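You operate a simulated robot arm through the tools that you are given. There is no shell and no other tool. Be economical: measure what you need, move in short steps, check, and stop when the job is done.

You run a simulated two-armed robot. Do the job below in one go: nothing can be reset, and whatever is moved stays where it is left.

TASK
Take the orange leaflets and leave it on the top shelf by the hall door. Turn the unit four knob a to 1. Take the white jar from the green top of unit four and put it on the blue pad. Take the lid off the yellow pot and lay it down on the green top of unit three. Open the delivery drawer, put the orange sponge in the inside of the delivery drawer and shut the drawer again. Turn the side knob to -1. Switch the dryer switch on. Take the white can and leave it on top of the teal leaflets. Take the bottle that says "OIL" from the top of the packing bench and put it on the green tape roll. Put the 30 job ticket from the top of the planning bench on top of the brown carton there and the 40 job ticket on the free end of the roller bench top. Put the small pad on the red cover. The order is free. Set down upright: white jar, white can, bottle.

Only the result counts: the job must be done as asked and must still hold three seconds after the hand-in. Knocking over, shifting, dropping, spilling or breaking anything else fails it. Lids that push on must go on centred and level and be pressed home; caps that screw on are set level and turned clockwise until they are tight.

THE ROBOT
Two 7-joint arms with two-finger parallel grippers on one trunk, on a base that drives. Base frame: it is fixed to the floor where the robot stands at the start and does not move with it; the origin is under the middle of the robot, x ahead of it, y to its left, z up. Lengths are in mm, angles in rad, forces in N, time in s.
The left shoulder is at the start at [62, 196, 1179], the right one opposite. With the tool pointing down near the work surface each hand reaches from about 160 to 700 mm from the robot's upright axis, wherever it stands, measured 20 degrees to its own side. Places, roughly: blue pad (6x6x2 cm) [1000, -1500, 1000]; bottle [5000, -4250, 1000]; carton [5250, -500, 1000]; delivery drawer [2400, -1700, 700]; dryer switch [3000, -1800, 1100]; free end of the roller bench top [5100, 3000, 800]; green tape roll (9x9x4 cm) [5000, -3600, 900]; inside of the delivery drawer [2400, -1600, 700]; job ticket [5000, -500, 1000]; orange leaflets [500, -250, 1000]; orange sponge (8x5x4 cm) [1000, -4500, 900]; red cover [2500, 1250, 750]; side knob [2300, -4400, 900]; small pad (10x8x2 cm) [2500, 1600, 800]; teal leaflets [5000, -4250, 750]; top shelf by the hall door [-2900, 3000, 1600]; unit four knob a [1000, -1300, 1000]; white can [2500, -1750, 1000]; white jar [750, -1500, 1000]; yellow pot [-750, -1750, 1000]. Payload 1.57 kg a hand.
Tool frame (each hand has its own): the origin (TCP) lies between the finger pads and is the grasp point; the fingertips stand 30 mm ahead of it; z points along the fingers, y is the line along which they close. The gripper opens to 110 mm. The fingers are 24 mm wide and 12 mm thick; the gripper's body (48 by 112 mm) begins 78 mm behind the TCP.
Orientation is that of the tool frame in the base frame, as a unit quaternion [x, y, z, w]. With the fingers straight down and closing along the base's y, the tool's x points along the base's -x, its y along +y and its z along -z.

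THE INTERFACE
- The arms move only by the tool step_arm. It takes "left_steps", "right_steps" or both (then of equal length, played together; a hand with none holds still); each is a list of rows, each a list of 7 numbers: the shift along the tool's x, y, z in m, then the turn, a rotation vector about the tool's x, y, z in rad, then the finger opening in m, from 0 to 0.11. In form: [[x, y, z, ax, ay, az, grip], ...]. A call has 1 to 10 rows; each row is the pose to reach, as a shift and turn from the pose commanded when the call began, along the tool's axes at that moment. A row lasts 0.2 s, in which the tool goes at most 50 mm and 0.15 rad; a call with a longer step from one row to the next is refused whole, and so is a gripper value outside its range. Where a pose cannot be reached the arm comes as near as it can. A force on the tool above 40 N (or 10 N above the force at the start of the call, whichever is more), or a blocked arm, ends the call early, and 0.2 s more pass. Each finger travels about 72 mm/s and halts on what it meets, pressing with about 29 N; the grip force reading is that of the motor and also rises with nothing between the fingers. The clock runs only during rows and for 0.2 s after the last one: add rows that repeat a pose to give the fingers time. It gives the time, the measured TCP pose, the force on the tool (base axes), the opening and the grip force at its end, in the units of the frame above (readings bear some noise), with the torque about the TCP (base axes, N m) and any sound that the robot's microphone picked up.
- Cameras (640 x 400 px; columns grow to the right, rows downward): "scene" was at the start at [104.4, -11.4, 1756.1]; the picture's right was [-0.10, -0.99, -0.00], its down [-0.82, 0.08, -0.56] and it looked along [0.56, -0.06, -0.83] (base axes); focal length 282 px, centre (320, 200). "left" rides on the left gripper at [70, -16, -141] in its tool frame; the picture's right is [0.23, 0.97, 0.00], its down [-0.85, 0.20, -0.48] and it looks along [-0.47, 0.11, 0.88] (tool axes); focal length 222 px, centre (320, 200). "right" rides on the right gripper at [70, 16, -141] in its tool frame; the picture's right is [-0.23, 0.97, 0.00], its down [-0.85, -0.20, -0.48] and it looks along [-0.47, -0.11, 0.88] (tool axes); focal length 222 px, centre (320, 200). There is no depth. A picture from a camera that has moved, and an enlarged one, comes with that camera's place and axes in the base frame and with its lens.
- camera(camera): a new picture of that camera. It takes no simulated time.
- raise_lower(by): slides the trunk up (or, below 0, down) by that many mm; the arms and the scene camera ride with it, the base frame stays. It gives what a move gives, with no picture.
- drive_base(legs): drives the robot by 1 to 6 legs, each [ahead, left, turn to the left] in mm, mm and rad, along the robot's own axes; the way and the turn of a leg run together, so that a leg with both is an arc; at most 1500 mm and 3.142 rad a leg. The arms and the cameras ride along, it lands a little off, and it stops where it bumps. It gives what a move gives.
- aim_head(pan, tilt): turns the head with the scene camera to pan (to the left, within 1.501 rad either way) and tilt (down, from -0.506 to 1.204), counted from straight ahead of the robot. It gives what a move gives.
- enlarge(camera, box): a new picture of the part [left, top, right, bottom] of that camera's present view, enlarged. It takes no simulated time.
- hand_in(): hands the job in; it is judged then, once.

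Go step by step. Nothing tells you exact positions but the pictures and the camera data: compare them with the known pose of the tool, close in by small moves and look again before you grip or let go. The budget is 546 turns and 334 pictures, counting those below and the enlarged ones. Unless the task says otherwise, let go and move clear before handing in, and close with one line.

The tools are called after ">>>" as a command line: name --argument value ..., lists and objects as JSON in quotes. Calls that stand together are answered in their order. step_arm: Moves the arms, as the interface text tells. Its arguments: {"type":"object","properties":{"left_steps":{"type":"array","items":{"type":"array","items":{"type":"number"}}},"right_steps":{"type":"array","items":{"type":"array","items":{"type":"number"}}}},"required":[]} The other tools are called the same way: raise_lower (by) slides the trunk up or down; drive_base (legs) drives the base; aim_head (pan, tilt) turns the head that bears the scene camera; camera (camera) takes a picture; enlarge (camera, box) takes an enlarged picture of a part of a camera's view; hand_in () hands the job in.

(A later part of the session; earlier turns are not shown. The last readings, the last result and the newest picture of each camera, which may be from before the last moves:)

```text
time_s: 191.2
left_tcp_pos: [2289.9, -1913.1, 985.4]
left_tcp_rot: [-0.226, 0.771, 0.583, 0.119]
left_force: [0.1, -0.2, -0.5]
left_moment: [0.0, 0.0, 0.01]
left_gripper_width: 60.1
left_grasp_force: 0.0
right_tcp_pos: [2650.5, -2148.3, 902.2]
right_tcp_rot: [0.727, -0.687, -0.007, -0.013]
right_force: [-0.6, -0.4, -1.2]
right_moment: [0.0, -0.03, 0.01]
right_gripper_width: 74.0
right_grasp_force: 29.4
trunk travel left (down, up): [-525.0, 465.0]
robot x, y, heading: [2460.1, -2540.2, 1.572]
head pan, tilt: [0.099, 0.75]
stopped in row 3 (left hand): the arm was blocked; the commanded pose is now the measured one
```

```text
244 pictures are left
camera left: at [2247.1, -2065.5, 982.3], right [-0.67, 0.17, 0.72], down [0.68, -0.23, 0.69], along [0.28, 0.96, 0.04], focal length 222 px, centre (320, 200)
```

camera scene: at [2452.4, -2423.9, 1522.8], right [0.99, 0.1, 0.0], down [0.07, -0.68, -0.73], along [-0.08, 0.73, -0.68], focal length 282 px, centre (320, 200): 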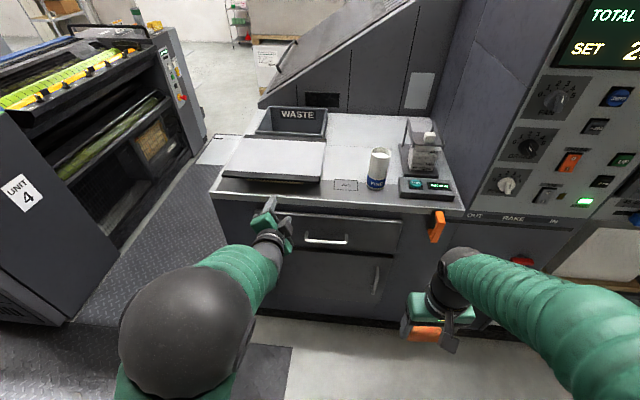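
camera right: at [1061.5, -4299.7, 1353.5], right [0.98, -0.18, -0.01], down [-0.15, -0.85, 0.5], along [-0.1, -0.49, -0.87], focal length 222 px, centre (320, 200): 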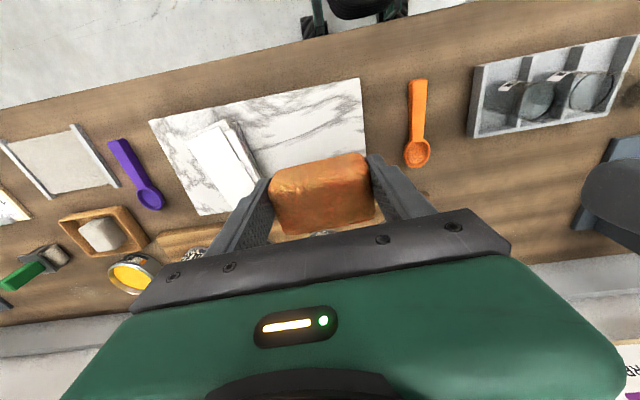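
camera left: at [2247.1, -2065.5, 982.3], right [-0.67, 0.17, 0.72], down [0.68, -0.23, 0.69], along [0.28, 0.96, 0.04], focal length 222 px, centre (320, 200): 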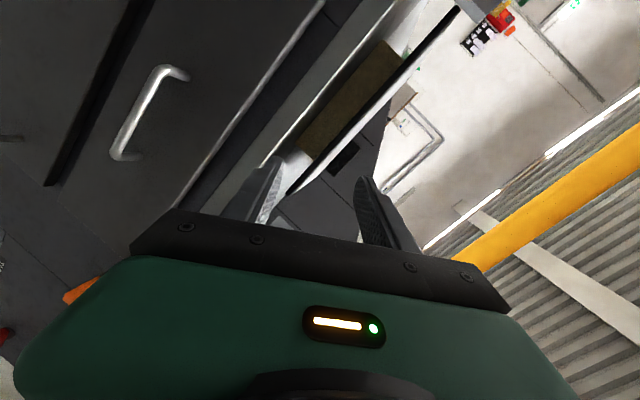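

This roll direction hits a joint limit. I roll the other way instead.

>>> step_arm --left_steps '[[0, 0, -0.02, 0, 0, -0.14, 0.06], [0, 0, -0.04, 0, 0, -0.28, 0.06], [0, 0, -0.05, 0, 0, -0.42, 0.06], [0, 0, -0.05, 0, 0, -0.56, 0.06], [0, 0, -0.05, 0, 0, -0.7, 0.06], [0, 0, -0.05, 0, 0, -0.84, 0.06], [0, 0, -0.05, 0, 0, -0.98, 0.06], [0, 0, -0.05, 0, 0, -1.12, 0.06], [0, 0, -0.05, 0, 0, -1.26, 0.06], [0, 0, -0.05, 0, 0, -1.4, 0.06]]'

>>> step_arm --left_steps '[[0, 0, 0, 0, 0, -0.14, 0.06], [0, 0, 0, 0, 0, -0.28, 0.06], [0, 0, 0, 0, 0, -0.42, 0.06], [0, 0, 0, 0, 0, -0.56, 0.06], [0, 0, 0, 0, 0, -0.7, 0.06], [0, 0, 0, 0, 0, -0.84, 0.06], [0, 0, 0, 0, 0, -0.98, 0.06], [0, 0, 0, 0, 0, -1.12, 0.06]]'

>>> camera --camera "scene"

```text
time_s: 193.4
left_tcp_pos: [2303.1, -1961.4, 999.4]
left_tcp_rot: [0.667, -0.45, -0.363, -0.47]
left_force: [-0.2, 0.4, 0.2]
left_moment: [0.01, -0.01, 0.03]
left_gripper_width: 60.1
left_grasp_force: 0.0
right_tcp_pos: [2650.6, -2148.3, 903.6]
right_tcp_rot: [0.726, -0.688, -0.007, -0.013]
right_force: [0.4, 1.1, -1.3]
right_moment: [0.03, 0.02, 0.02]
right_gripper_width: 74.0
right_grasp_force: 28.4
trunk travel left (down, up): [-525.0, 465.0]
robot x, y, heading: [2460.7, -2540.0, 1.578]
head pan, tilt: [0.099, 0.75]
```

```text
time_s: 195.2
left_tcp_pos: [2303.0, -1960.3, 1000.0]
left_tcp_rot: [0.804, -0.028, -0.057, -0.591]
left_force: [0.2, 0.5, 0.1]
left_moment: [-0.01, 0.03, 0.02]
left_gripper_width: 60.2
left_grasp_force: 0.1
right_tcp_pos: [2651.1, -2148.8, 903.3]
right_tcp_rot: [0.726, -0.687, -0.006, -0.014]
right_force: [-0.6, 0.0, -1.3]
right_moment: [-0.02, 0.05, -0.02]
right_gripper_width: 73.8
right_grasp_force: 29.1
trunk travel left (down, up): [-525.0, 465.0]
robot x, y, heading: [2460.1, -2537.3, 1.577]
head pan, tilt: [0.099, 0.75]
```

```text
243 pictures are left
camera scene: at [2451.7, -2424.2, 1523.1], right [0.99, 0.1, 0.0], down [0.07, -0.68, -0.73], along [-0.08, 0.73, -0.68], focal length 282 px, centre (320, 200)
```

scene: 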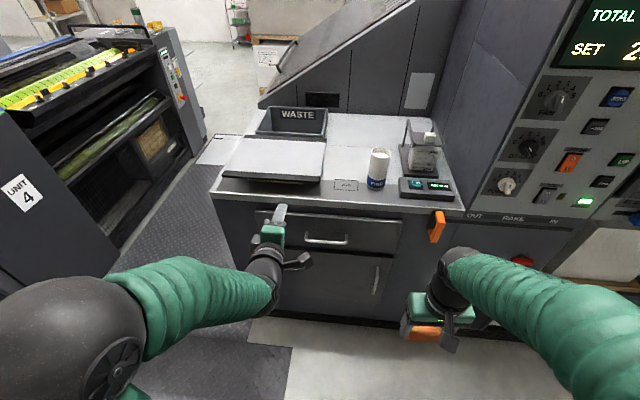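

Now the fingers point forward and close vertically. I move to a pre-grasp point 60 mm before the handle.

>>> step_arm --left_steps '[[0.022, 0.028, 0.022, 0, 0, 0, 0.06], [0.044, 0.056, 0.044, 0, 0, 0, 0.06], [0.066, 0.084, 0.066, 0, 0, 0, 0.06], [0.088, 0.112, 0.089, 0, 0, 0, 0.06], [0.11, 0.14, 0.111, 0, 0, 0, 0.06], [0.132, 0.167, 0.134, 0, 0, 0, 0.06]]'

>>> camera --camera "left"

>>> enlarge --camera "scene" --box '[230, 190, 430, 330]'

```text
time_s: 196.6
left_tcp_pos: [2406.4, -1878.1, 786.9]
left_tcp_rot: [0.803, -0.028, -0.06, -0.592]
left_force: [0.3, -0.4, 0.1]
left_moment: [0.0, 0.0, -0.02]
left_gripper_width: 59.8
left_grasp_force: 0.0
right_tcp_pos: [2649.5, -2147.4, 902.5]
right_tcp_rot: [0.727, -0.687, -0.006, -0.013]
right_force: [0.5, 0.2, -0.4]
right_moment: [-0.05, -0.02, 0.01]
right_gripper_width: 73.7
right_grasp_force: 28.8
trunk travel left (down, up): [-525.0, 465.0]
robot x, y, heading: [2457.7, -2535.6, 1.578]
head pan, tilt: [0.099, 0.75]
```

```text
242 pictures are left
camera left: at [2485.2, -2006.5, 835.1], right [0.11, -0.29, -0.95], down [-0.84, -0.54, 0.06], along [-0.53, 0.79, -0.3], focal length 222 px, centre (320, 200)
```

left: 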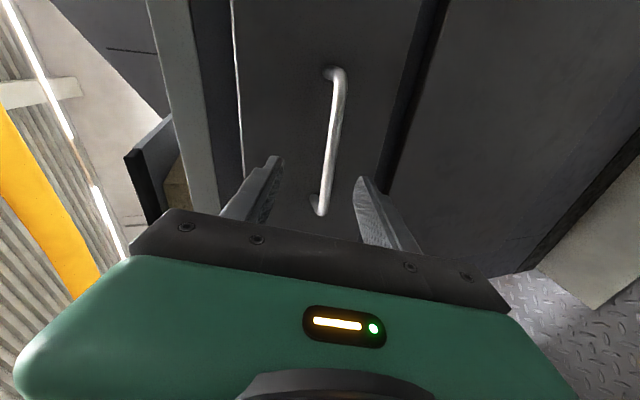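

```text
2.86 times, centred on (330, 260) of scene
camera zoom: at [2452.9, -2421.7, 1523.0], right [0.99, 0.1, 0.0], down [0.07, -0.68, -0.73], along [-0.08, 0.72, -0.68], focal length 804 px, centre (291, 29)
```

zoom: 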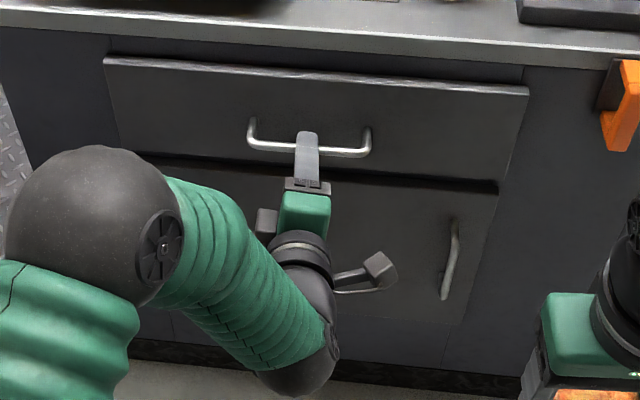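

>>> step_arm --left_steps '[[0, 0.004, 0.025, 0, 0, 0, 0.06], [0, 0.006, 0.05, 0, 0, 0, 0.06]]'

>>> camera --camera "left"

```text
time_s: 197.2
left_tcp_pos: [2402.0, -1834.7, 764.8]
left_tcp_rot: [0.804, -0.029, -0.058, -0.592]
left_force: [-0.1, 0.8, -0.2]
left_moment: [-0.02, -0.03, 0.05]
left_gripper_width: 59.9
left_grasp_force: 0.1
right_tcp_pos: [2650.9, -2148.0, 902.8]
right_tcp_rot: [0.727, -0.686, -0.006, -0.014]
right_force: [-0.5, 0.2, -0.6]
right_moment: [-0.02, -0.02, -0.01]
right_gripper_width: 74.5
right_grasp_force: 29.2
trunk travel left (down, up): [-525.0, 465.0]
robot x, y, heading: [2459.8, -2536.4, 1.571]
head pan, tilt: [0.099, 0.75]
```

```text
240 pictures are left
camera left: at [2481.1, -1961.9, 813.1], right [0.11, -0.29, -0.95], down [-0.84, -0.54, 0.06], along [-0.53, 0.79, -0.3], focal length 222 px, centre (320, 200)
```

left: 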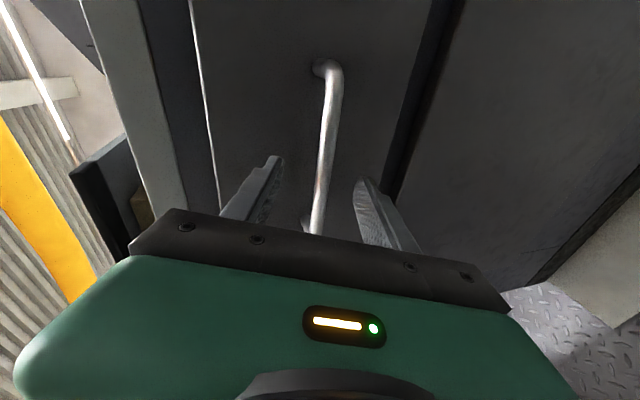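

>>> step_arm --left_steps '[[0, 0, 0.01, 0, 0, 0, 0.06], [0, 0, 0.012, 0, 0, 0, 0.045], [0, 0, 0.012, 0, 0, 0, 0.03], [0, 0, 0.012, 0, 0, 0, 0.015], [0, 0, 0.012, 0, 0, 0, 0.004], [0, 0, 0.012, 0, 0, 0, 0.004]]'

>>> enlarge --camera "scene" --box '[230, 190, 430, 330]'

```text
time_s: 198.6
left_tcp_pos: [2401.7, -1823.7, 760.3]
left_tcp_rot: [0.805, -0.027, -0.058, -0.59]
left_force: [0.0, -4.7, -9.2]
left_moment: [-0.12, -0.64, 0.45]
left_gripper_width: 14.4
left_grasp_force: 30.6
right_tcp_pos: [2649.3, -2148.1, 904.1]
right_tcp_rot: [0.727, -0.687, -0.007, -0.014]
right_force: [0.1, -0.2, -0.2]
right_moment: [-0.02, -0.01, -0.02]
right_gripper_width: 73.9
right_grasp_force: 29.2
trunk travel left (down, up): [-525.0, 465.0]
robot x, y, heading: [2462.8, -2537.2, 1.577]
head pan, tilt: [0.099, 0.75]
```

```text
2.86 times, centred on (330, 260) of scene
camera zoom: at [2451.7, -2422.0, 1522.8], right [0.99, 0.1, 0.0], down [0.07, -0.68, -0.73], along [-0.08, 0.73, -0.68], focal length 804 px, centre (291, 29)
```

zoom: 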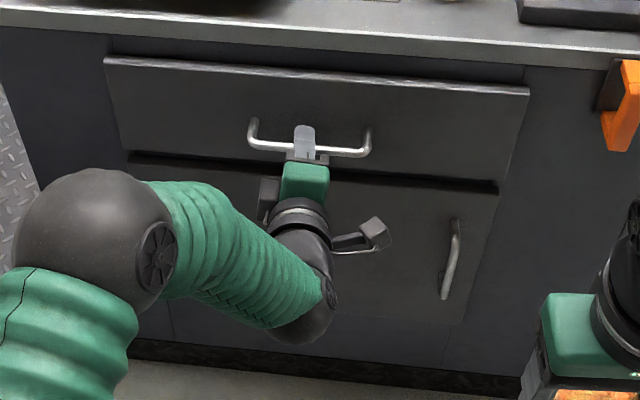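

Handle gripped. I pull the drawer out.

>>> step_arm --left_steps '[[-0.0005, 0.006, -0.019, 0, 0, 0, 0.004], [-0.001, 0.015, -0.048, 0, 0, 0, 0.004], [-0.002, 0.024, -0.076, 0, 0, 0, 0.004], [-0.003, 0.036, -0.114, 0, 0, 0, 0.004], [-0.004, 0.048, -0.152, 0, 0, 0, 0.004], [-0.005, 0.06, -0.19, 0, 0, 0, 0.004]]'

>>> camera --camera "scene"

```text
time_s: 200.0
left_tcp_pos: [2401.4, -2023.8, 759.5]
left_tcp_rot: [0.805, -0.028, -0.058, -0.59]
left_force: [-4.0, -2.8, -19.2]
left_moment: [-0.19, -0.76, 0.18]
left_gripper_width: 14.2
left_grasp_force: 31.4
right_tcp_pos: [2649.4, -2147.0, 902.0]
right_tcp_rot: [0.727, -0.687, -0.005, -0.013]
right_force: [-0.4, 0.3, -0.6]
right_moment: [0.0, -0.03, 0.01]
right_gripper_width: 73.9
right_grasp_force: 29.0
trunk travel left (down, up): [-525.0, 465.0]
robot x, y, heading: [2459.4, -2536.1, 1.575]
head pan, tilt: [0.099, 0.75]
```

```text
238 pictures are left
camera scene: at [2450.5, -2420.8, 1522.6], right [0.99, 0.1, 0.0], down [0.07, -0.68, -0.73], along [-0.08, 0.72, -0.69], focal length 282 px, centre (320, 200)
```

scene: 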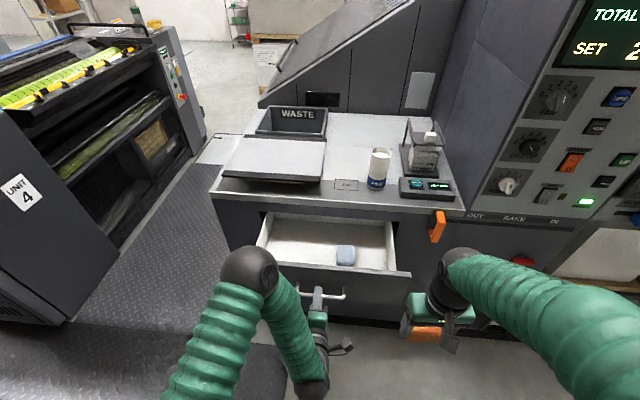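

The drawer is open; a blue-grey sponge lies inside, with free room right of it (x ≈ 2500–2615). I turn the right hand 90° so the sponge fits there.

>>> step_arm --right_steps '[[0, 0, -0.01, 0, 0, 0.15, 0.055], [0, 0, -0.02, 0, 0, 0.3, 0.055], [0, 0, -0.03, 0, 0, 0.45, 0.055], [0, 0, -0.03, 0, 0, 0.6, 0.055], [0, 0, -0.03, 0, 0, 0.75, 0.055], [0, 0, -0.03, 0, 0, 0.9, 0.055], [0, 0, -0.03, 0, 0, 1.05, 0.055], [0, 0, -0.03, 0, 0, 1.2, 0.055], [0, 0, -0.03, 0, 0, 1.35, 0.055], [0, 0, -0.03, 0, 0, 1.5, 0.055]]'

>>> camera --camera "scene"

```text
time_s: 202.2
left_tcp_pos: [2402.1, -2021.0, 760.3]
left_tcp_rot: [0.805, -0.029, -0.058, -0.589]
left_force: [-3.1, -0.8, -26.4]
left_moment: [-0.27, -0.78, 0.25]
left_gripper_width: 14.7
left_grasp_force: 29.9
right_tcp_pos: [2650.0, -2146.6, 933.4]
right_tcp_rot: [-0.062, 0.998, 0.013, 0.006]
right_force: [-0.4, 0.1, 0.1]
right_moment: [-0.03, -0.02, -0.03]
right_gripper_width: 74.2
right_grasp_force: 28.7
trunk travel left (down, up): [-525.0, 465.0]
robot x, y, heading: [2459.3, -2535.6, 1.578]
head pan, tilt: [0.099, 0.75]
```

```text
237 pictures are left
camera scene: at [2450.4, -2419.1, 1522.5], right [0.99, 0.1, 0.0], down [0.07, -0.68, -0.73], along [-0.08, 0.72, -0.69], focal length 282 px, centre (320, 200)
```

scene: 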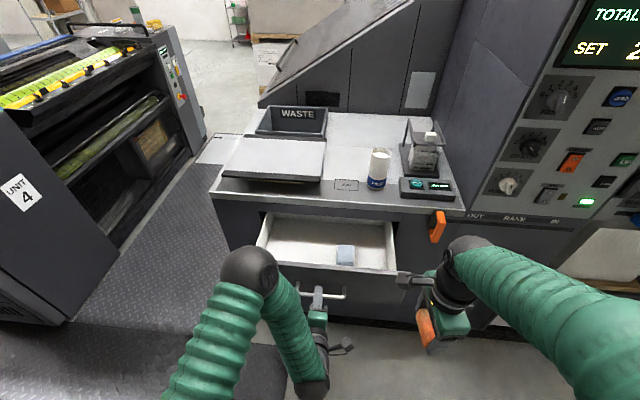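

>>> step_arm --right_steps '[[0.02, 0.04, 0, 0, 0, 0, 0.055], [0.04, 0.08, 0, 0, 0, 0, 0.055], [0.058, 0.125, 0, 0, 0, 0, 0.055], [0.058, 0.17, 0, 0, 0, 0, 0.055], [0.058, 0.215, 0, 0, 0, 0, 0.055], [0.058, 0.255, 0.01, 0, 0, 0, 0.055]]'

>>> camera --camera "right"

>>> camera --camera "scene"

```text
time_s: 203.6
left_tcp_pos: [2401.8, -2019.4, 760.9]
left_tcp_rot: [0.806, -0.028, -0.057, -0.588]
left_force: [-1.3, 2.5, -27.4]
left_moment: [-0.14, -0.83, 0.18]
left_gripper_width: 14.5
left_grasp_force: 30.5
right_tcp_pos: [2561.3, -1899.6, 927.2]
right_tcp_rot: [-0.063, 0.998, 0.012, 0.005]
right_force: [-0.2, -0.3, -0.1]
right_moment: [0.0, -0.02, 0.01]
right_gripper_width: 73.9
right_grasp_force: 29.5
trunk travel left (down, up): [-525.0, 465.0]
robot x, y, heading: [2460.3, -2535.2, 1.58]
head pan, tilt: [0.099, 0.75]
```

```text
236 pictures are left
camera right: at [2486.2, -1896.4, 1068.1], right [0.1, 0.99, 0.03], down [0.87, -0.1, 0.49], along [0.49, -0.03, -0.87], focal length 222 px, centre (320, 200)
```

right: 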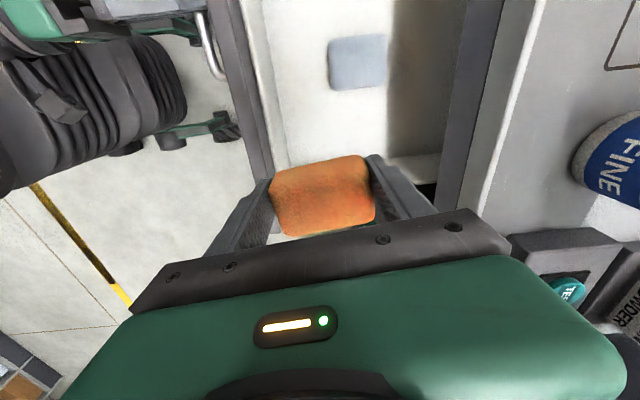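

```text
235 pictures are left
camera scene: at [2450.0, -2415.7, 1522.4], right [0.99, 0.1, 0.0], down [0.07, -0.68, -0.73], along [-0.08, 0.72, -0.69], focal length 282 px, centre (320, 200)
```

scene: 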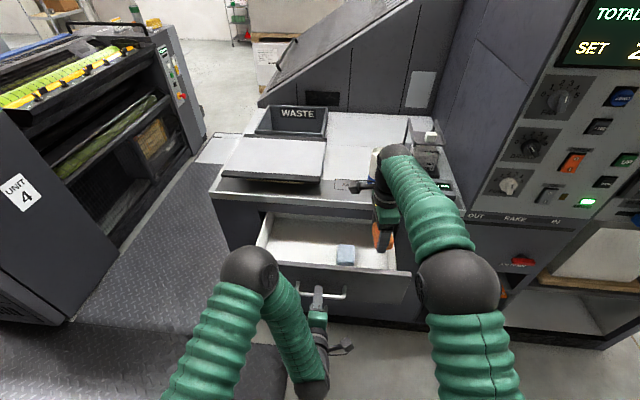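

Right of the blue sponge is tight (≈73 mm). The left part is roomier, so I shift the sponge to x ≈ 2390.

>>> step_arm --right_steps '[[0.045, 0.004, 0, 0, 0, 0, 0.055], [0.09, 0.01, 0, 0, 0, 0, 0.055], [0.13, 0.02, 0, 0, 0, 0, 0.055], [0.168, 0.032, 0, 0, 0, 0, 0.055]]'

>>> camera --camera "right"

>>> camera --camera "scene"

```text
time_s: 204.6
left_tcp_pos: [2401.4, -2021.5, 760.4]
left_tcp_rot: [0.806, -0.029, -0.057, -0.589]
left_force: [-0.7, -1.6, -25.7]
left_moment: [-0.21, -1.06, -0.64]
left_gripper_width: 14.3
left_grasp_force: 30.0
right_tcp_pos: [2400.9, -1914.3, 927.9]
right_tcp_rot: [-0.063, 0.998, 0.012, 0.007]
right_force: [0.1, 0.3, -0.2]
right_moment: [0.01, -0.03, -0.03]
right_gripper_width: 74.0
right_grasp_force: 29.0
right hand out of reach, approached as far as the arm can: row 3, 4
trunk travel left (down, up): [-525.0, 465.0]
robot x, y, heading: [2463.2, -2530.8, 1.573]
head pan, tilt: [0.099, 0.75]
```

```text
234 pictures are left
camera right: at [2327.1, -1910.3, 1069.1], right [0.1, 0.99, 0.03], down [0.87, -0.1, 0.49], along [0.49, -0.03, -0.87], focal length 222 px, centre (320, 200)
```

right: 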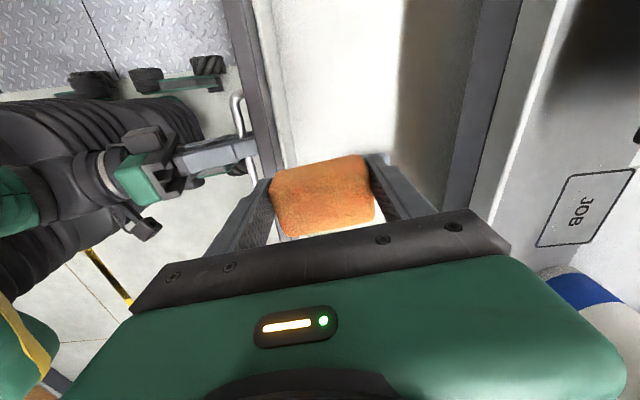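

```text
233 pictures are left
camera scene: at [2449.1, -2418.8, 1522.4], right [0.99, 0.1, 0.0], down [0.07, -0.68, -0.73], along [-0.08, 0.72, -0.69], focal length 282 px, centre (320, 200)
```

scene: 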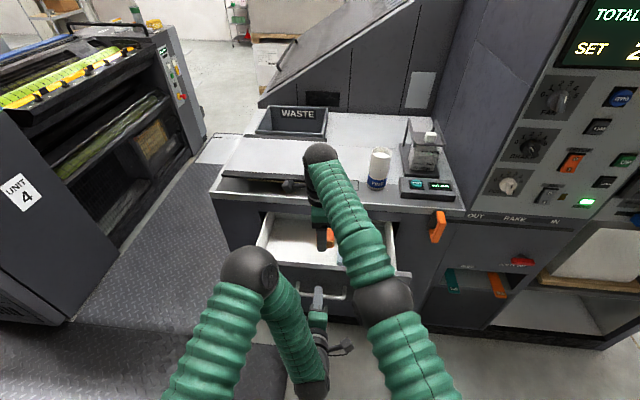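

The front finger would hit the drawer front. I pull the drawer 45 mm further instead.

>>> step_arm --left_steps '[[-0.0005, 0.006, -0.02, 0, 0, 0, 0.004], [-0.001, 0.0135, -0.043, 0, 0, 0, 0.004]]'

>>> camera --camera "right"

```text
time_s: 205.2
left_tcp_pos: [2402.3, -2071.4, 764.5]
left_tcp_rot: [0.802, -0.028, -0.057, -0.594]
left_force: [-0.3, -0.8, 0.4]
left_moment: [0.03, 0.01, 0.01]
left_gripper_width: 3.9
left_grasp_force: 0.1
right_tcp_pos: [2401.8, -1918.7, 933.7]
right_tcp_rot: [-0.064, 0.998, 0.016, 0.006]
right_force: [0.1, 0.0, -0.7]
right_moment: [0.06, 0.01, 0.01]
right_gripper_width: 74.2
right_grasp_force: 28.7
trunk travel left (down, up): [-525.0, 465.0]
robot x, y, heading: [2460.9, -2537.8, 1.58]
head pan, tilt: [0.099, 0.75]
```

```text
232 pictures are left
camera right: at [2328.4, -1916.5, 1074.5], right [0.1, 0.99, 0.03], down [0.87, -0.11, 0.48], along [0.49, -0.02, -0.87], focal length 222 px, centre (320, 200)
```

right: 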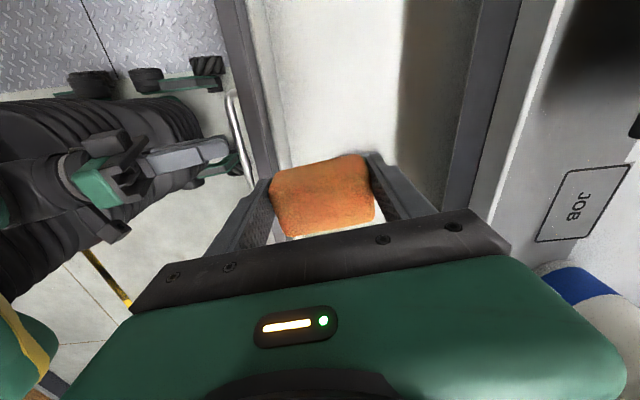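

The drawer is at its stop and the grip slipped off, harmlessly. I retreat the left hand and drive 50 mm forward so the right hand gains reach.

>>> step_arm --left_steps '[[0, 0, -0.03, 0, 0, 0, 0.004], [0, 0, -0.06, 0, 0, 0, 0.004]]'

>>> drive_base --legs '[[50, 0, 0]]'

>>> camera --camera "right"

>>> camera --camera "scene"

```text
time_s: 205.8
left_tcp_pos: [2392.4, -2107.7, 787.3]
left_tcp_rot: [0.79, -0.013, -0.074, -0.608]
left_force: [-0.2, 0.3, -0.8]
left_moment: [0.01, 0.01, -0.04]
left_gripper_width: 3.8
left_grasp_force: 0.1
right_tcp_pos: [2402.6, -1916.4, 930.0]
right_tcp_rot: [-0.063, 0.998, 0.014, 0.007]
right_force: [-1.1, 0.4, 0.4]
right_moment: [0.01, -0.04, 0.0]
right_gripper_width: 74.1
right_grasp_force: 29.6
trunk travel left (down, up): [-525.0, 465.0]
robot x, y, heading: [2459.9, -2533.5, 1.576]
head pan, tilt: [0.099, 0.75]
```

```text
time_s: 206.7
left_tcp_pos: [2393.2, -2056.9, 786.8]
left_tcp_rot: [0.79, -0.012, -0.074, -0.608]
left_force: [-0.5, -0.9, 0.7]
left_moment: [0.03, -0.01, 0.02]
left_gripper_width: 4.0
left_grasp_force: 0.0
right_tcp_pos: [2402.8, -1865.9, 929.5]
right_tcp_rot: [-0.063, 0.998, 0.013, 0.006]
right_force: [0.8, 0.1, 0.3]
right_moment: [-0.03, 0.02, 0.01]
right_gripper_width: 74.2
right_grasp_force: 28.7
trunk travel left (down, up): [-525.0, 465.0]
robot x, y, heading: [2461.8, -2485.6, 1.584]
head pan, tilt: [0.099, 0.75]
```

```text
231 pictures are left
camera right: at [2329.1, -1862.6, 1070.1], right [0.1, 0.99, 0.03], down [0.87, -0.1, 0.49], along [0.49, -0.02, -0.87], focal length 222 px, centre (320, 200)
```

right: 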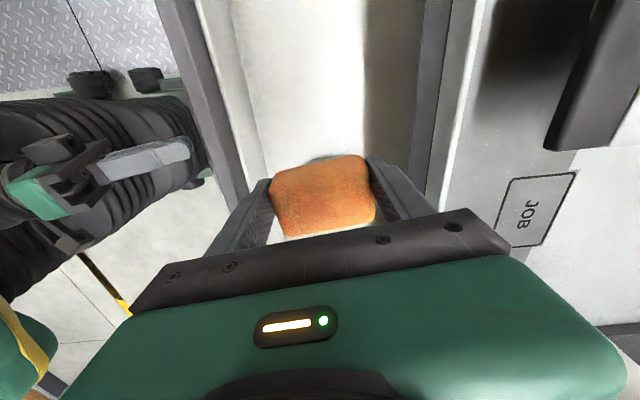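

```text
230 pictures are left
camera scene: at [2450.3, -2373.3, 1523.1], right [0.99, 0.1, 0.0], down [0.07, -0.68, -0.73], along [-0.08, 0.73, -0.68], focal length 282 px, centre (320, 200)
```

scene: 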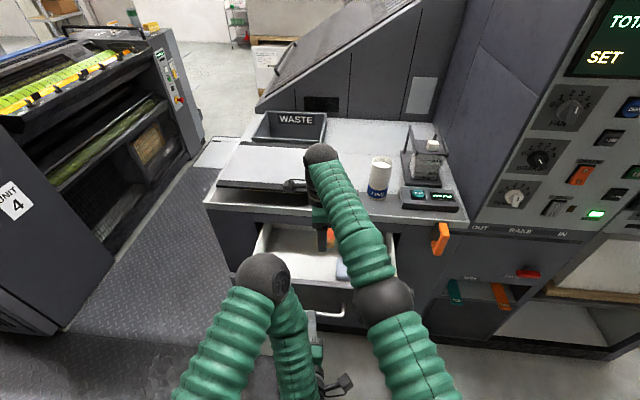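

>>> step_arm --right_steps '[[0, 0, 0.04, 0, 0, 0, 0.055], [0, 0, 0.08, 0, 0, 0, 0.055], [0, 0, 0.11, 0, 0, 0, 0.055]]'

>>> camera --camera "right"

>>> enlarge --camera "scene" --box '[230, 190, 430, 330]'

```text
time_s: 207.5
left_tcp_pos: [2392.2, -2055.4, 787.1]
left_tcp_rot: [0.787, -0.01, -0.075, -0.612]
left_force: [-1.4, -0.5, -0.8]
left_moment: [-0.01, 0.02, 0.03]
left_gripper_width: 4.1
left_grasp_force: 0.2
right_tcp_pos: [2397.6, -1853.8, 818.8]
right_tcp_rot: [-0.063, 0.998, 0.014, 0.007]
right_force: [0.0, 0.3, 0.0]
right_moment: [-0.01, 0.02, -0.01]
right_gripper_width: 73.8
right_grasp_force: 28.8
right hand out of reach, approached as far as the arm can: row 1, 2, 3
trunk travel left (down, up): [-525.0, 465.0]
robot x, y, heading: [2459.4, -2484.7, 1.573]
head pan, tilt: [0.099, 0.75]
```

```text
229 pictures are left
camera right: at [2324.2, -1850.3, 959.8], right [0.1, 0.99, 0.03], down [0.87, -0.1, 0.49], along [0.49, -0.03, -0.87], focal length 222 px, centre (320, 200)
```

right: 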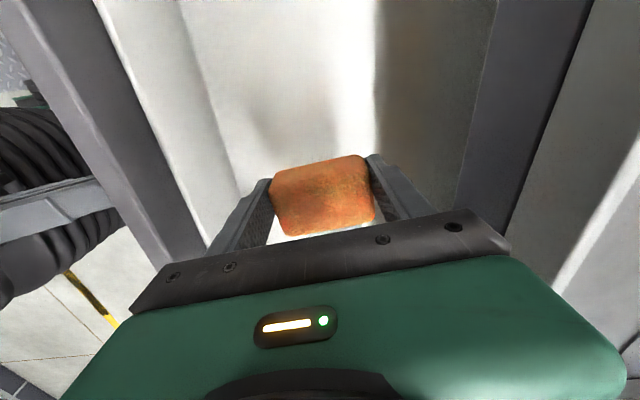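

```text
2.86 times, centred on (330, 260) of scene
camera zoom: at [2450.6, -2372.3, 1523.0], right [0.99, 0.1, 0.0], down [0.07, -0.68, -0.73], along [-0.08, 0.73, -0.68], focal length 804 px, centre (291, 29)
```

zoom: 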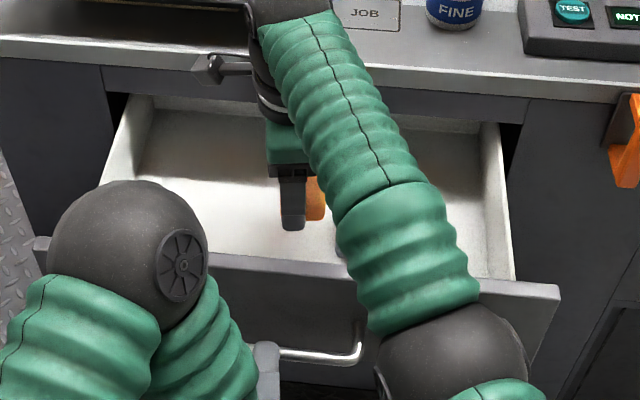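

>>> step_arm --right_steps '[[0, -0.004, 0.01, 0, 0, 0, 0.055], [0, -0.008, 0.02, 0, 0, 0, 0.055], [0, -0.012, 0.03, 0, 0, 0, 0.055]]'

>>> camera --camera "right"

```text
time_s: 208.3
left_tcp_pos: [2393.4, -2056.1, 787.9]
left_tcp_rot: [0.788, -0.01, -0.075, -0.611]
left_force: [1.2, 0.6, 0.3]
left_moment: [0.03, -0.05, -0.04]
left_gripper_width: 4.0
left_grasp_force: 0.1
right_tcp_pos: [2396.3, -1853.1, 789.0]
right_tcp_rot: [-0.063, 0.998, 0.013, 0.007]
right_force: [-0.7, 0.1, 0.0]
right_moment: [-0.04, 0.01, 0.03]
right_gripper_width: 74.0
right_grasp_force: 29.2
right hand out of reach, approached as far as the arm can: row 1, 2, 3
trunk travel left (down, up): [-525.0, 465.0]
robot x, y, heading: [2462.2, -2488.1, 1.577]
head pan, tilt: [0.099, 0.75]
```

```text
227 pictures are left
camera right: at [2322.5, -1850.2, 930.2], right [0.1, 0.99, 0.03], down [0.87, -0.1, 0.49], along [0.49, -0.03, -0.87], focal length 222 px, centre (320, 200)
```

right: 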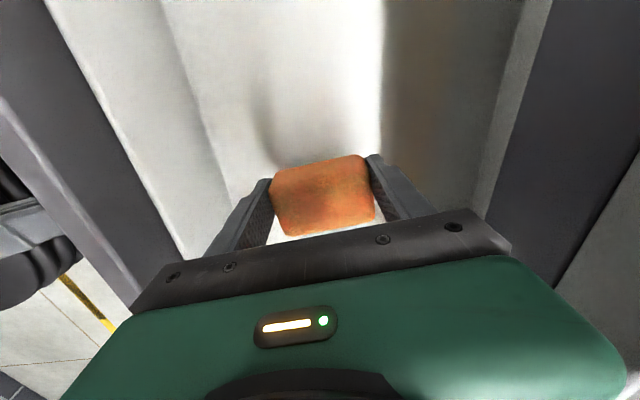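

>>> step_arm --right_steps '[[0, -0.002, 0.01, 0, 0, 0, 0.055], [0, -0.004, 0.02, 0, 0, 0, 0.055], [0, -0.004, 0.026, 0, 0, 0, 0.055]]'

>>> camera --camera "right"

```text
time_s: 209.1
left_tcp_pos: [2393.5, -2055.0, 786.1]
left_tcp_rot: [0.788, -0.01, -0.075, -0.611]
left_force: [-0.2, 0.4, -0.4]
left_moment: [0.01, -0.01, -0.01]
left_gripper_width: 3.8
left_grasp_force: 0.1
right_tcp_pos: [2396.0, -1854.0, 764.4]
right_tcp_rot: [-0.063, 0.998, 0.014, 0.007]
right_force: [0.3, -0.1, 0.0]
right_moment: [0.04, -0.01, -0.02]
right_gripper_width: 74.3
right_grasp_force: 29.1
right hand out of reach, approached as far as the arm can: row 2, 3
trunk travel left (down, up): [-525.0, 465.0]
robot x, y, heading: [2462.3, -2486.6, 1.578]
head pan, tilt: [0.099, 0.75]
```

```text
226 pictures are left
camera right: at [2321.6, -1851.1, 904.6], right [0.1, 0.99, 0.03], down [0.87, -0.1, 0.49], along [0.49, -0.03, -0.87], focal length 222 px, centre (320, 200)
```

right: 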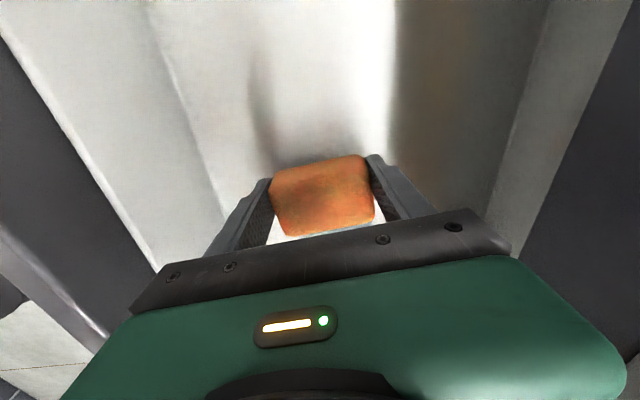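

>>> step_arm --right_steps '[[0, 0, 0.008, 0, 0, 0, 0.055], [0, 0, 0.016, 0, 0, 0, 0.055], [0, 0, 0.02, 0, 0, 0, 0.055]]'

>>> camera --camera "right"

```text
time_s: 209.9
left_tcp_pos: [2394.8, -2055.4, 786.8]
left_tcp_rot: [0.788, -0.01, -0.075, -0.612]
left_force: [0.8, 0.4, 0.0]
left_moment: [0.03, -0.01, -0.01]
left_gripper_width: 4.0
left_grasp_force: 0.1
right_tcp_pos: [2395.6, -1854.7, 743.7]
right_tcp_rot: [-0.063, 0.998, 0.015, 0.007]
right_force: [0.2, 0.8, 0.9]
right_moment: [0.0, 0.04, 0.01]
right_gripper_width: 74.0
right_grasp_force: 28.9
trunk travel left (down, up): [-525.0, 465.0]
robot x, y, heading: [2462.2, -2487.9, 1.576]
head pan, tilt: [0.099, 0.75]
```

```text
225 pictures are left
camera right: at [2322.3, -1851.2, 884.6], right [0.1, 0.99, 0.03], down [0.87, -0.1, 0.49], along [0.49, -0.02, -0.87], focal length 222 px, centre (320, 200)
```

right: 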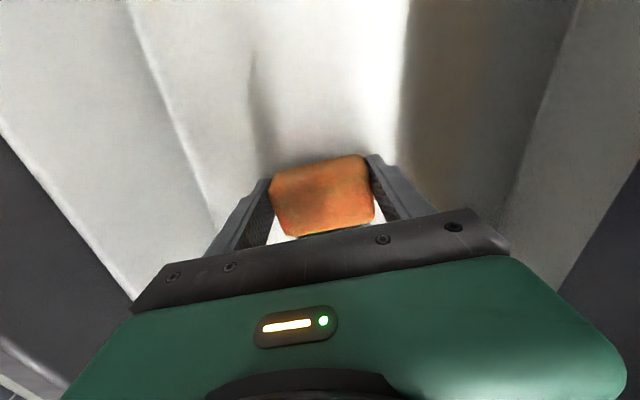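

>>> step_arm --right_steps '[[0, 0, 0.004, 0, 0, 0, 0.055], [0, 0, 0.008, 0, 0, 0, 0.055], [0, 0, 0.012, 0, 0, 0, 0.055]]'

>>> enlarge --camera "right" --box '[220, 110, 460, 260]'

```text
time_s: 210.8
left_tcp_pos: [2395.6, -2056.2, 786.9]
left_tcp_rot: [0.788, -0.012, -0.075, -0.611]
left_force: [0.0, -0.6, 0.5]
left_moment: [0.01, -0.02, 0.0]
left_gripper_width: 3.9
left_grasp_force: 0.0
right_tcp_pos: [2396.1, -1850.8, 739.1]
right_tcp_rot: [-0.063, 0.998, 0.021, 0.003]
right_force: [1.8, -1.1, 23.7]
right_moment: [-0.99, -0.32, 0.13]
right_gripper_width: 74.7
right_grasp_force: 29.3
trunk travel left (down, up): [-525.0, 465.0]
robot x, y, heading: [2460.4, -2487.4, 1.576]
head pan, tilt: [0.099, 0.75]
stopped in row 3 (right hand): the force on the tool passed its limit at 42 N (the readings are from after the stop); the commanded pose is now the measured one
```

```text
2.67 times, centred on (340, 185) of right
camera zoom: at [2323.1, -1850.1, 881.3], right [0.1, 0.99, 0.04], down [0.87, -0.11, 0.48], along [0.48, -0.01, -0.88], focal length 592 px, centre (267, 240)
```

zoom: 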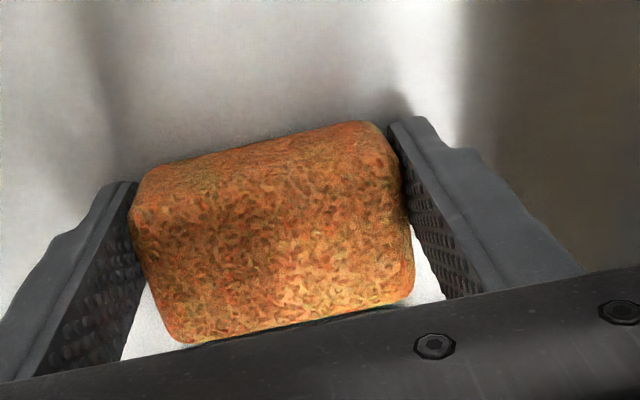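

Contact with the drawer floor. I release and lift straight out.

>>> step_arm --right_steps '[[0, 0, -0.004, 0, 0, 0, 0.075], [0, 0, -0.004, 0, 0, 0, 0.085], [0, 0, -0.004, 0, 0, 0, 0.09], [0, 0, -0.04, 0, 0, 0, 0.09], [0, 0, -0.08, 0, 0, 0, 0.09], [0, 0, -0.12, 0, 0, 0, 0.09], [0, 0, -0.16, 0, 0, 0, 0.09], [0, 0, -0.2, 0, 0, 0, 0.09], [0, -0.01, -0.24, 0, 0, 0, 0.09]]'

>>> camera --camera "right"

>>> camera --camera "scene"

```text
time_s: 212.8
left_tcp_pos: [2395.1, -2056.1, 788.6]
left_tcp_rot: [0.787, -0.009, -0.074, -0.613]
left_force: [0.4, -0.7, 0.1]
left_moment: [-0.03, 0.0, -0.03]
left_gripper_width: 4.0
left_grasp_force: 0.1
right_tcp_pos: [2398.6, -1882.7, 973.1]
right_tcp_rot: [-0.063, 0.998, 0.019, 0.005]
right_force: [0.0, -0.3, 0.1]
right_moment: [0.04, -0.03, -0.02]
right_gripper_width: 89.9
right_grasp_force: 0.2
right hand out of reach, approached as far as the arm can: row 8, 9
trunk travel left (down, up): [-525.0, 465.0]
robot x, y, heading: [2462.4, -2485.8, 1.576]
head pan, tilt: [0.099, 0.75]
```

```text
223 pictures are left
camera right: at [2325.3, -1881.2, 1113.9], right [0.1, 0.99, 0.04], down [0.87, -0.11, 0.48], along [0.48, -0.01, -0.88], focal length 222 px, centre (320, 200)
```

right: 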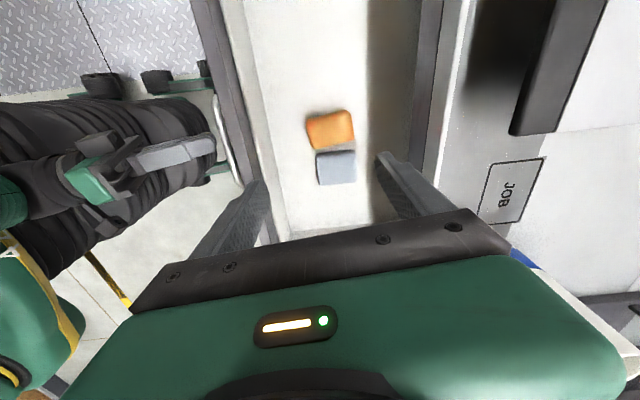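

```text
222 pictures are left
camera scene: at [2450.8, -2376.0, 1523.3], right [0.99, 0.1, 0.0], down [0.07, -0.68, -0.73], along [-0.08, 0.73, -0.68], focal length 282 px, centre (320, 200)
```

scene: 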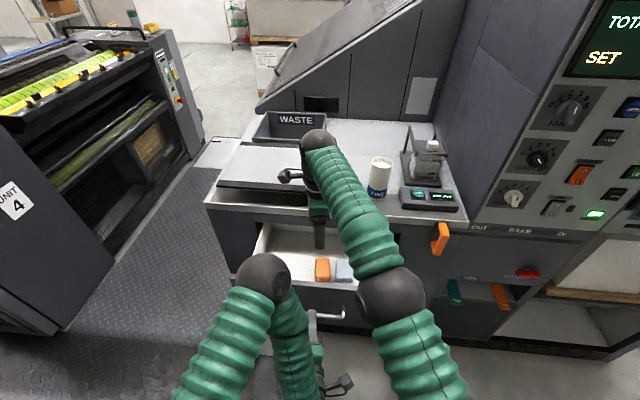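

Sponge is in. Now I check the left hand relative to the drawer front before pushing it shut.

>>> camera --camera "left"

```text
221 pictures are left
camera left: at [2479.0, -2183.6, 829.3], right [0.12, -0.22, -0.97], down [-0.82, -0.58, 0.03], along [-0.57, 0.79, -0.25], focal length 222 px, centre (320, 200)
```

left: 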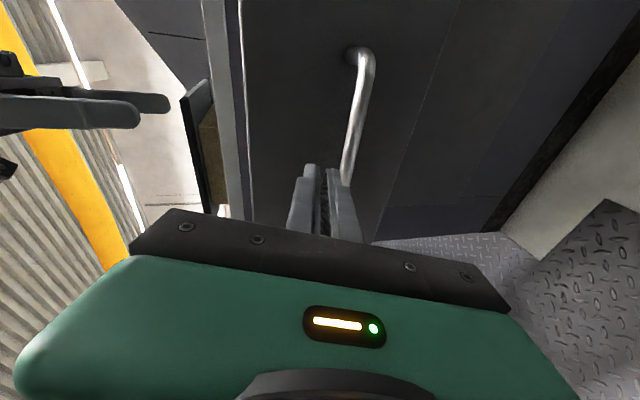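

>>> step_arm --left_steps '[[-0.001, -0.015, 0.01, 0, 0, 0, 0.004], [0.0015, -0.0225, 0.042, 0, 0, 0, 0.004], [0.005, -0.033, 0.08, 0, 0, 0, 0.004], [0.008, -0.0435, 0.12, 0, 0, 0, 0.004], [0.0115, -0.054, 0.16, 0, 0, 0, 0.004], [0.015, -0.0645, 0.198, 0, 0, 0, 0.004]]'

>>> camera --camera "scene"

```text
time_s: 214.2
left_tcp_pos: [2398.2, -1848.2, 799.1]
left_tcp_rot: [0.788, -0.011, -0.073, -0.611]
left_force: [-0.3, -0.6, -0.5]
left_moment: [0.0, 0.0, 0.01]
left_gripper_width: 4.0
left_grasp_force: 0.1
right_tcp_pos: [2397.8, -1879.8, 970.7]
right_tcp_rot: [-0.063, 0.998, 0.017, 0.006]
right_force: [0.5, -0.2, 0.0]
right_moment: [0.0, 0.0, 0.03]
right_gripper_width: 90.1
right_grasp_force: 0.0
trunk travel left (down, up): [-525.0, 465.0]
robot x, y, heading: [2457.3, -2483.5, 1.577]
head pan, tilt: [0.099, 0.75]
```

```text
220 pictures are left
camera scene: at [2450.1, -2371.0, 1522.8], right [0.99, 0.1, 0.0], down [0.07, -0.68, -0.73], along [-0.08, 0.72, -0.68], focal length 282 px, centre (320, 200)
```

scene: 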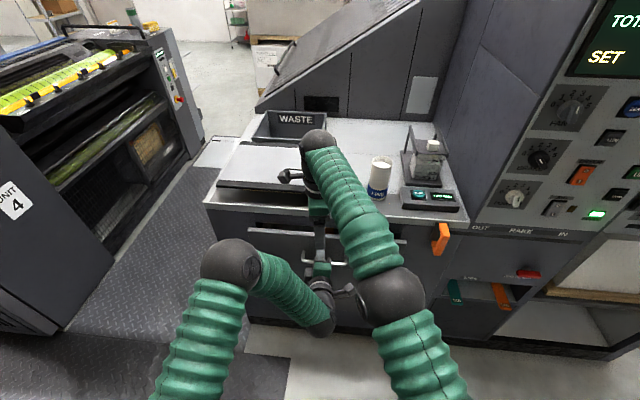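

>>> step_arm --left_steps '[[0.0015, -0.005, 0.02, 0, 0, 0, 0.004], [0.003, -0.0095, 0.036, 0, 0, 0, 0.004], [0.0038, -0.0125, 0.048, 0, 0, 0, 0.004], [0.0045, -0.015, 0.058, 0, 0, 0, 0.004]]'

>>> enlarge --camera "scene" --box '[190, 180, 480, 340]'

```text
time_s: 215.1
left_tcp_pos: [2394.5, -1810.9, 799.0]
left_tcp_rot: [0.79, -0.011, -0.073, -0.608]
left_force: [-6.8, -43.4, 13.0]
left_moment: [0.59, -0.12, -0.19]
left_gripper_width: 5.5
left_grasp_force: 0.4
right_tcp_pos: [2395.8, -1889.9, 976.4]
right_tcp_rot: [-0.063, 0.998, 0.022, 0.007]
right_force: [1.2, 0.4, 1.2]
right_moment: [0.01, -0.03, -0.01]
right_gripper_width: 90.0
right_grasp_force: 0.0
trunk travel left (down, up): [-525.0, 465.0]
robot x, y, heading: [2457.8, -2488.5, 1.573]
head pan, tilt: [0.099, 0.75]
stopped in row 4 (left hand): the force on the tool passed its limit at 58 N (the readings are from after the stop); the commanded pose is now the measured one
```

```text
2.21 times, centred on (335, 260) of scene
camera zoom: at [2447.9, -2386.0, 1524.3], right [0.99, 0.1, 0.0], down [0.07, -0.67, -0.74], along [-0.08, 0.73, -0.68], focal length 621 px, centre (287, 68)
```

zoom: 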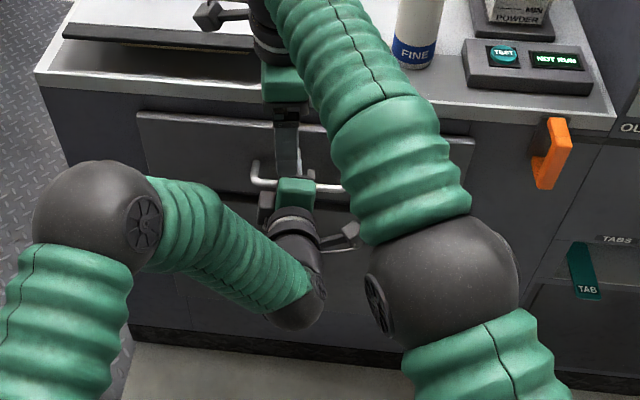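

The drawer is shut. I withdraw the left hand and raise the trunk.

>>> step_arm --left_steps '[[-0.003, 0.01, -0.04, 0, 0, 0, 0.004], [-0.006, 0.02, -0.08, 0, 0, 0, 0.004], [-0.009, 0.03, -0.12, 0, 0, 0, 0.004], [-0.012, 0.04, -0.16, 0, 0, 0, 0.004]]'

>>> raise_lower --by 250

>>> aim_head --pan -0.2 --tilt 0.75

>>> camera --camera "scene"

```text
time_s: 216.1
left_tcp_pos: [2396.5, -1970.7, 800.8]
left_tcp_rot: [0.791, -0.013, -0.072, -0.608]
left_force: [0.0, -0.3, 0.2]
left_moment: [0.02, -0.01, -0.03]
left_gripper_width: 4.1
left_grasp_force: 0.2
right_tcp_pos: [2397.6, -1882.0, 974.1]
right_tcp_rot: [-0.064, 0.998, 0.019, 0.005]
right_force: [-0.7, 0.2, -1.1]
right_moment: [0.02, -0.02, 0.02]
right_gripper_width: 89.9
right_grasp_force: 0.0
trunk travel left (down, up): [-525.0, 465.0]
robot x, y, heading: [2461.4, -2484.9, 1.575]
head pan, tilt: [0.099, 0.75]
```

```text
time_s: 218.7
left_tcp_pos: [2395.5, -1968.8, 1049.7]
left_tcp_rot: [0.791, -0.013, -0.072, -0.607]
left_force: [0.3, -0.2, -0.5]
left_moment: [-0.03, 0.02, 0.01]
left_gripper_width: 4.1
left_grasp_force: 0.0
right_tcp_pos: [2396.8, -1879.9, 1222.1]
right_tcp_rot: [-0.063, 0.998, 0.018, 0.005]
right_force: [0.8, -0.2, 0.5]
right_moment: [0.02, 0.02, 0.0]
right_gripper_width: 90.0
right_grasp_force: 0.0
trunk travel left (down, up): [-775.0, 215.0]
robot x, y, heading: [2459.5, -2487.1, 1.582]
head pan, tilt: [0.099, 0.75]
```

```text
time_s: 219.5
left_tcp_pos: [2394.2, -1969.4, 1049.7]
left_tcp_rot: [0.792, -0.012, -0.073, -0.607]
left_force: [-0.2, 0.3, -0.5]
left_moment: [-0.01, 0.01, -0.01]
left_gripper_width: 4.1
left_grasp_force: 0.0
right_tcp_pos: [2396.7, -1879.6, 1222.4]
right_tcp_rot: [-0.063, 0.998, 0.02, 0.005]
right_force: [0.4, 0.2, -0.4]
right_moment: [0.0, 0.04, 0.0]
right_gripper_width: 89.7
right_grasp_force: 0.1
trunk travel left (down, up): [-775.0, 215.0]
robot x, y, heading: [2458.2, -2486.5, 1.574]
head pan, tilt: [-0.201, 0.75]
```

```text
218 pictures are left
camera scene: at [2474.9, -2373.2, 1773.0], right [0.98, -0.19, 0.0], down [-0.13, -0.67, -0.73], along [0.14, 0.72, -0.68], focal length 282 px, centre (320, 200)
```

scene: 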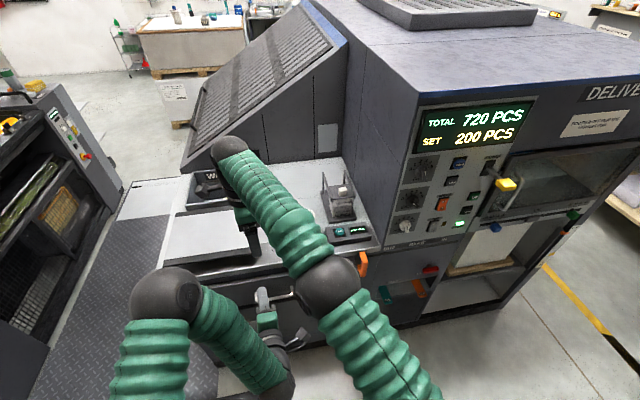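

>>> enlarge --camera "scene" --box '[370, 100, 560, 260]'

```text
2.50 times, centred on (465, 180) of scene
camera zoom: at [2474.9, -2373.2, 1773.0], right [0.98, -0.19, 0.0], down [-0.13, -0.67, -0.73], along [0.14, 0.72, -0.68], focal length 704 px, centre (-42, 250)
```

zoom: 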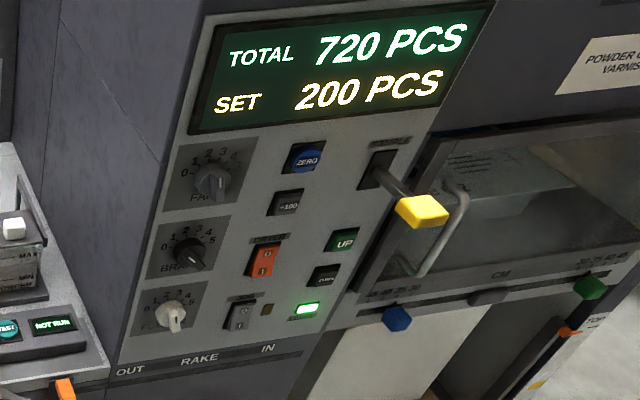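

Two rocker switches sit on the panel; I need a closer look at labels. I retract the right hand, then back off and shift right.

>>> step_arm --right_steps '[[-0.0216, -0.03, 0, 0, 0, -0.15, 0.09], [-0.0432, -0.06, 0, 0, 0, -0.3, 0.09], [-0.0648, -0.09, 0, 0, 0, -0.45, 0.09], [-0.0864, -0.12, 0, 0, 0, -0.6, 0.09], [-0.108, -0.15, 0, 0, 0, -0.75, 0.09], [-0.13, -0.18, 0, 0, 0, -0.9, 0.09], [-0.151, -0.21, 0, 0, 0, -1.05, 0.09], [-0.173, -0.24, 0, 0, 0, -1.2, 0.09], [-0.194, -0.27, 0, 0, 0, -1.35, 0.09], [-0.216, -0.3, 0, 0, 0, -1.5, 0.09]]'

>>> drive_base --legs '[[-60, -400, 0]]'

>>> aim_head --pan 0.1 --tilt 0.75

>>> camera --camera "scene"

```text
time_s: 221.7
left_tcp_pos: [2396.7, -1970.1, 1050.7]
left_tcp_rot: [0.791, -0.014, -0.074, -0.607]
left_force: [-0.2, 0.0, 0.4]
left_moment: [-0.01, -0.03, 0.0]
left_gripper_width: 4.0
left_grasp_force: 0.1
right_tcp_pos: [2651.2, -2154.6, 1212.3]
right_tcp_rot: [0.728, -0.686, -0.012, -0.017]
right_force: [-0.4, 0.7, 0.2]
right_moment: [0.0, -0.04, 0.02]
right_gripper_width: 90.2
right_grasp_force: 0.1
trunk travel left (down, up): [-775.0, 215.0]
robot x, y, heading: [2461.3, -2483.4, 1.578]
head pan, tilt: [-0.201, 0.75]
```

```text
time_s: 224.1
left_tcp_pos: [2786.0, -2027.9, 1049.0]
left_tcp_rot: [0.792, -0.01, -0.074, -0.606]
left_force: [-0.3, 0.7, 0.4]
left_moment: [-0.02, -0.03, 0.0]
left_gripper_width: 4.0
left_grasp_force: 0.0
right_tcp_pos: [3038.8, -2209.1, 1212.2]
right_tcp_rot: [0.728, -0.686, -0.011, -0.017]
right_force: [-1.0, -0.3, 0.0]
right_moment: [-0.02, -0.01, 0.03]
right_gripper_width: 90.1
right_grasp_force: 0.1
trunk travel left (down, up): [-775.0, 215.0]
robot x, y, heading: [2850.3, -2550.0, 1.579]
head pan, tilt: [-0.201, 0.75]
```

```text
time_s: 224.9
left_tcp_pos: [2785.4, -2027.9, 1050.1]
left_tcp_rot: [0.791, -0.011, -0.075, -0.607]
left_force: [0.4, 0.5, -0.3]
left_moment: [0.02, 0.01, -0.01]
left_gripper_width: 4.3
left_grasp_force: 0.1
right_tcp_pos: [3040.2, -2210.9, 1212.8]
right_tcp_rot: [0.728, -0.685, -0.011, -0.016]
right_force: [0.7, 0.4, 0.5]
right_moment: [-0.03, 0.04, -0.01]
right_gripper_width: 90.0
right_grasp_force: 0.0
trunk travel left (down, up): [-775.0, 215.0]
robot x, y, heading: [2850.3, -2545.6, 1.581]
head pan, tilt: [0.099, 0.75]
```

```text
216 pictures are left
camera scene: at [2842.3, -2432.0, 1773.1], right [0.99, 0.11, 0.0], down [0.07, -0.68, -0.73], along [-0.08, 0.73, -0.68], focal length 282 px, centre (320, 200)
```

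scene: 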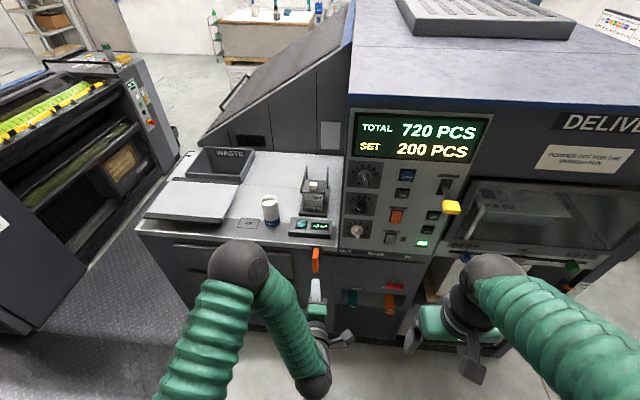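

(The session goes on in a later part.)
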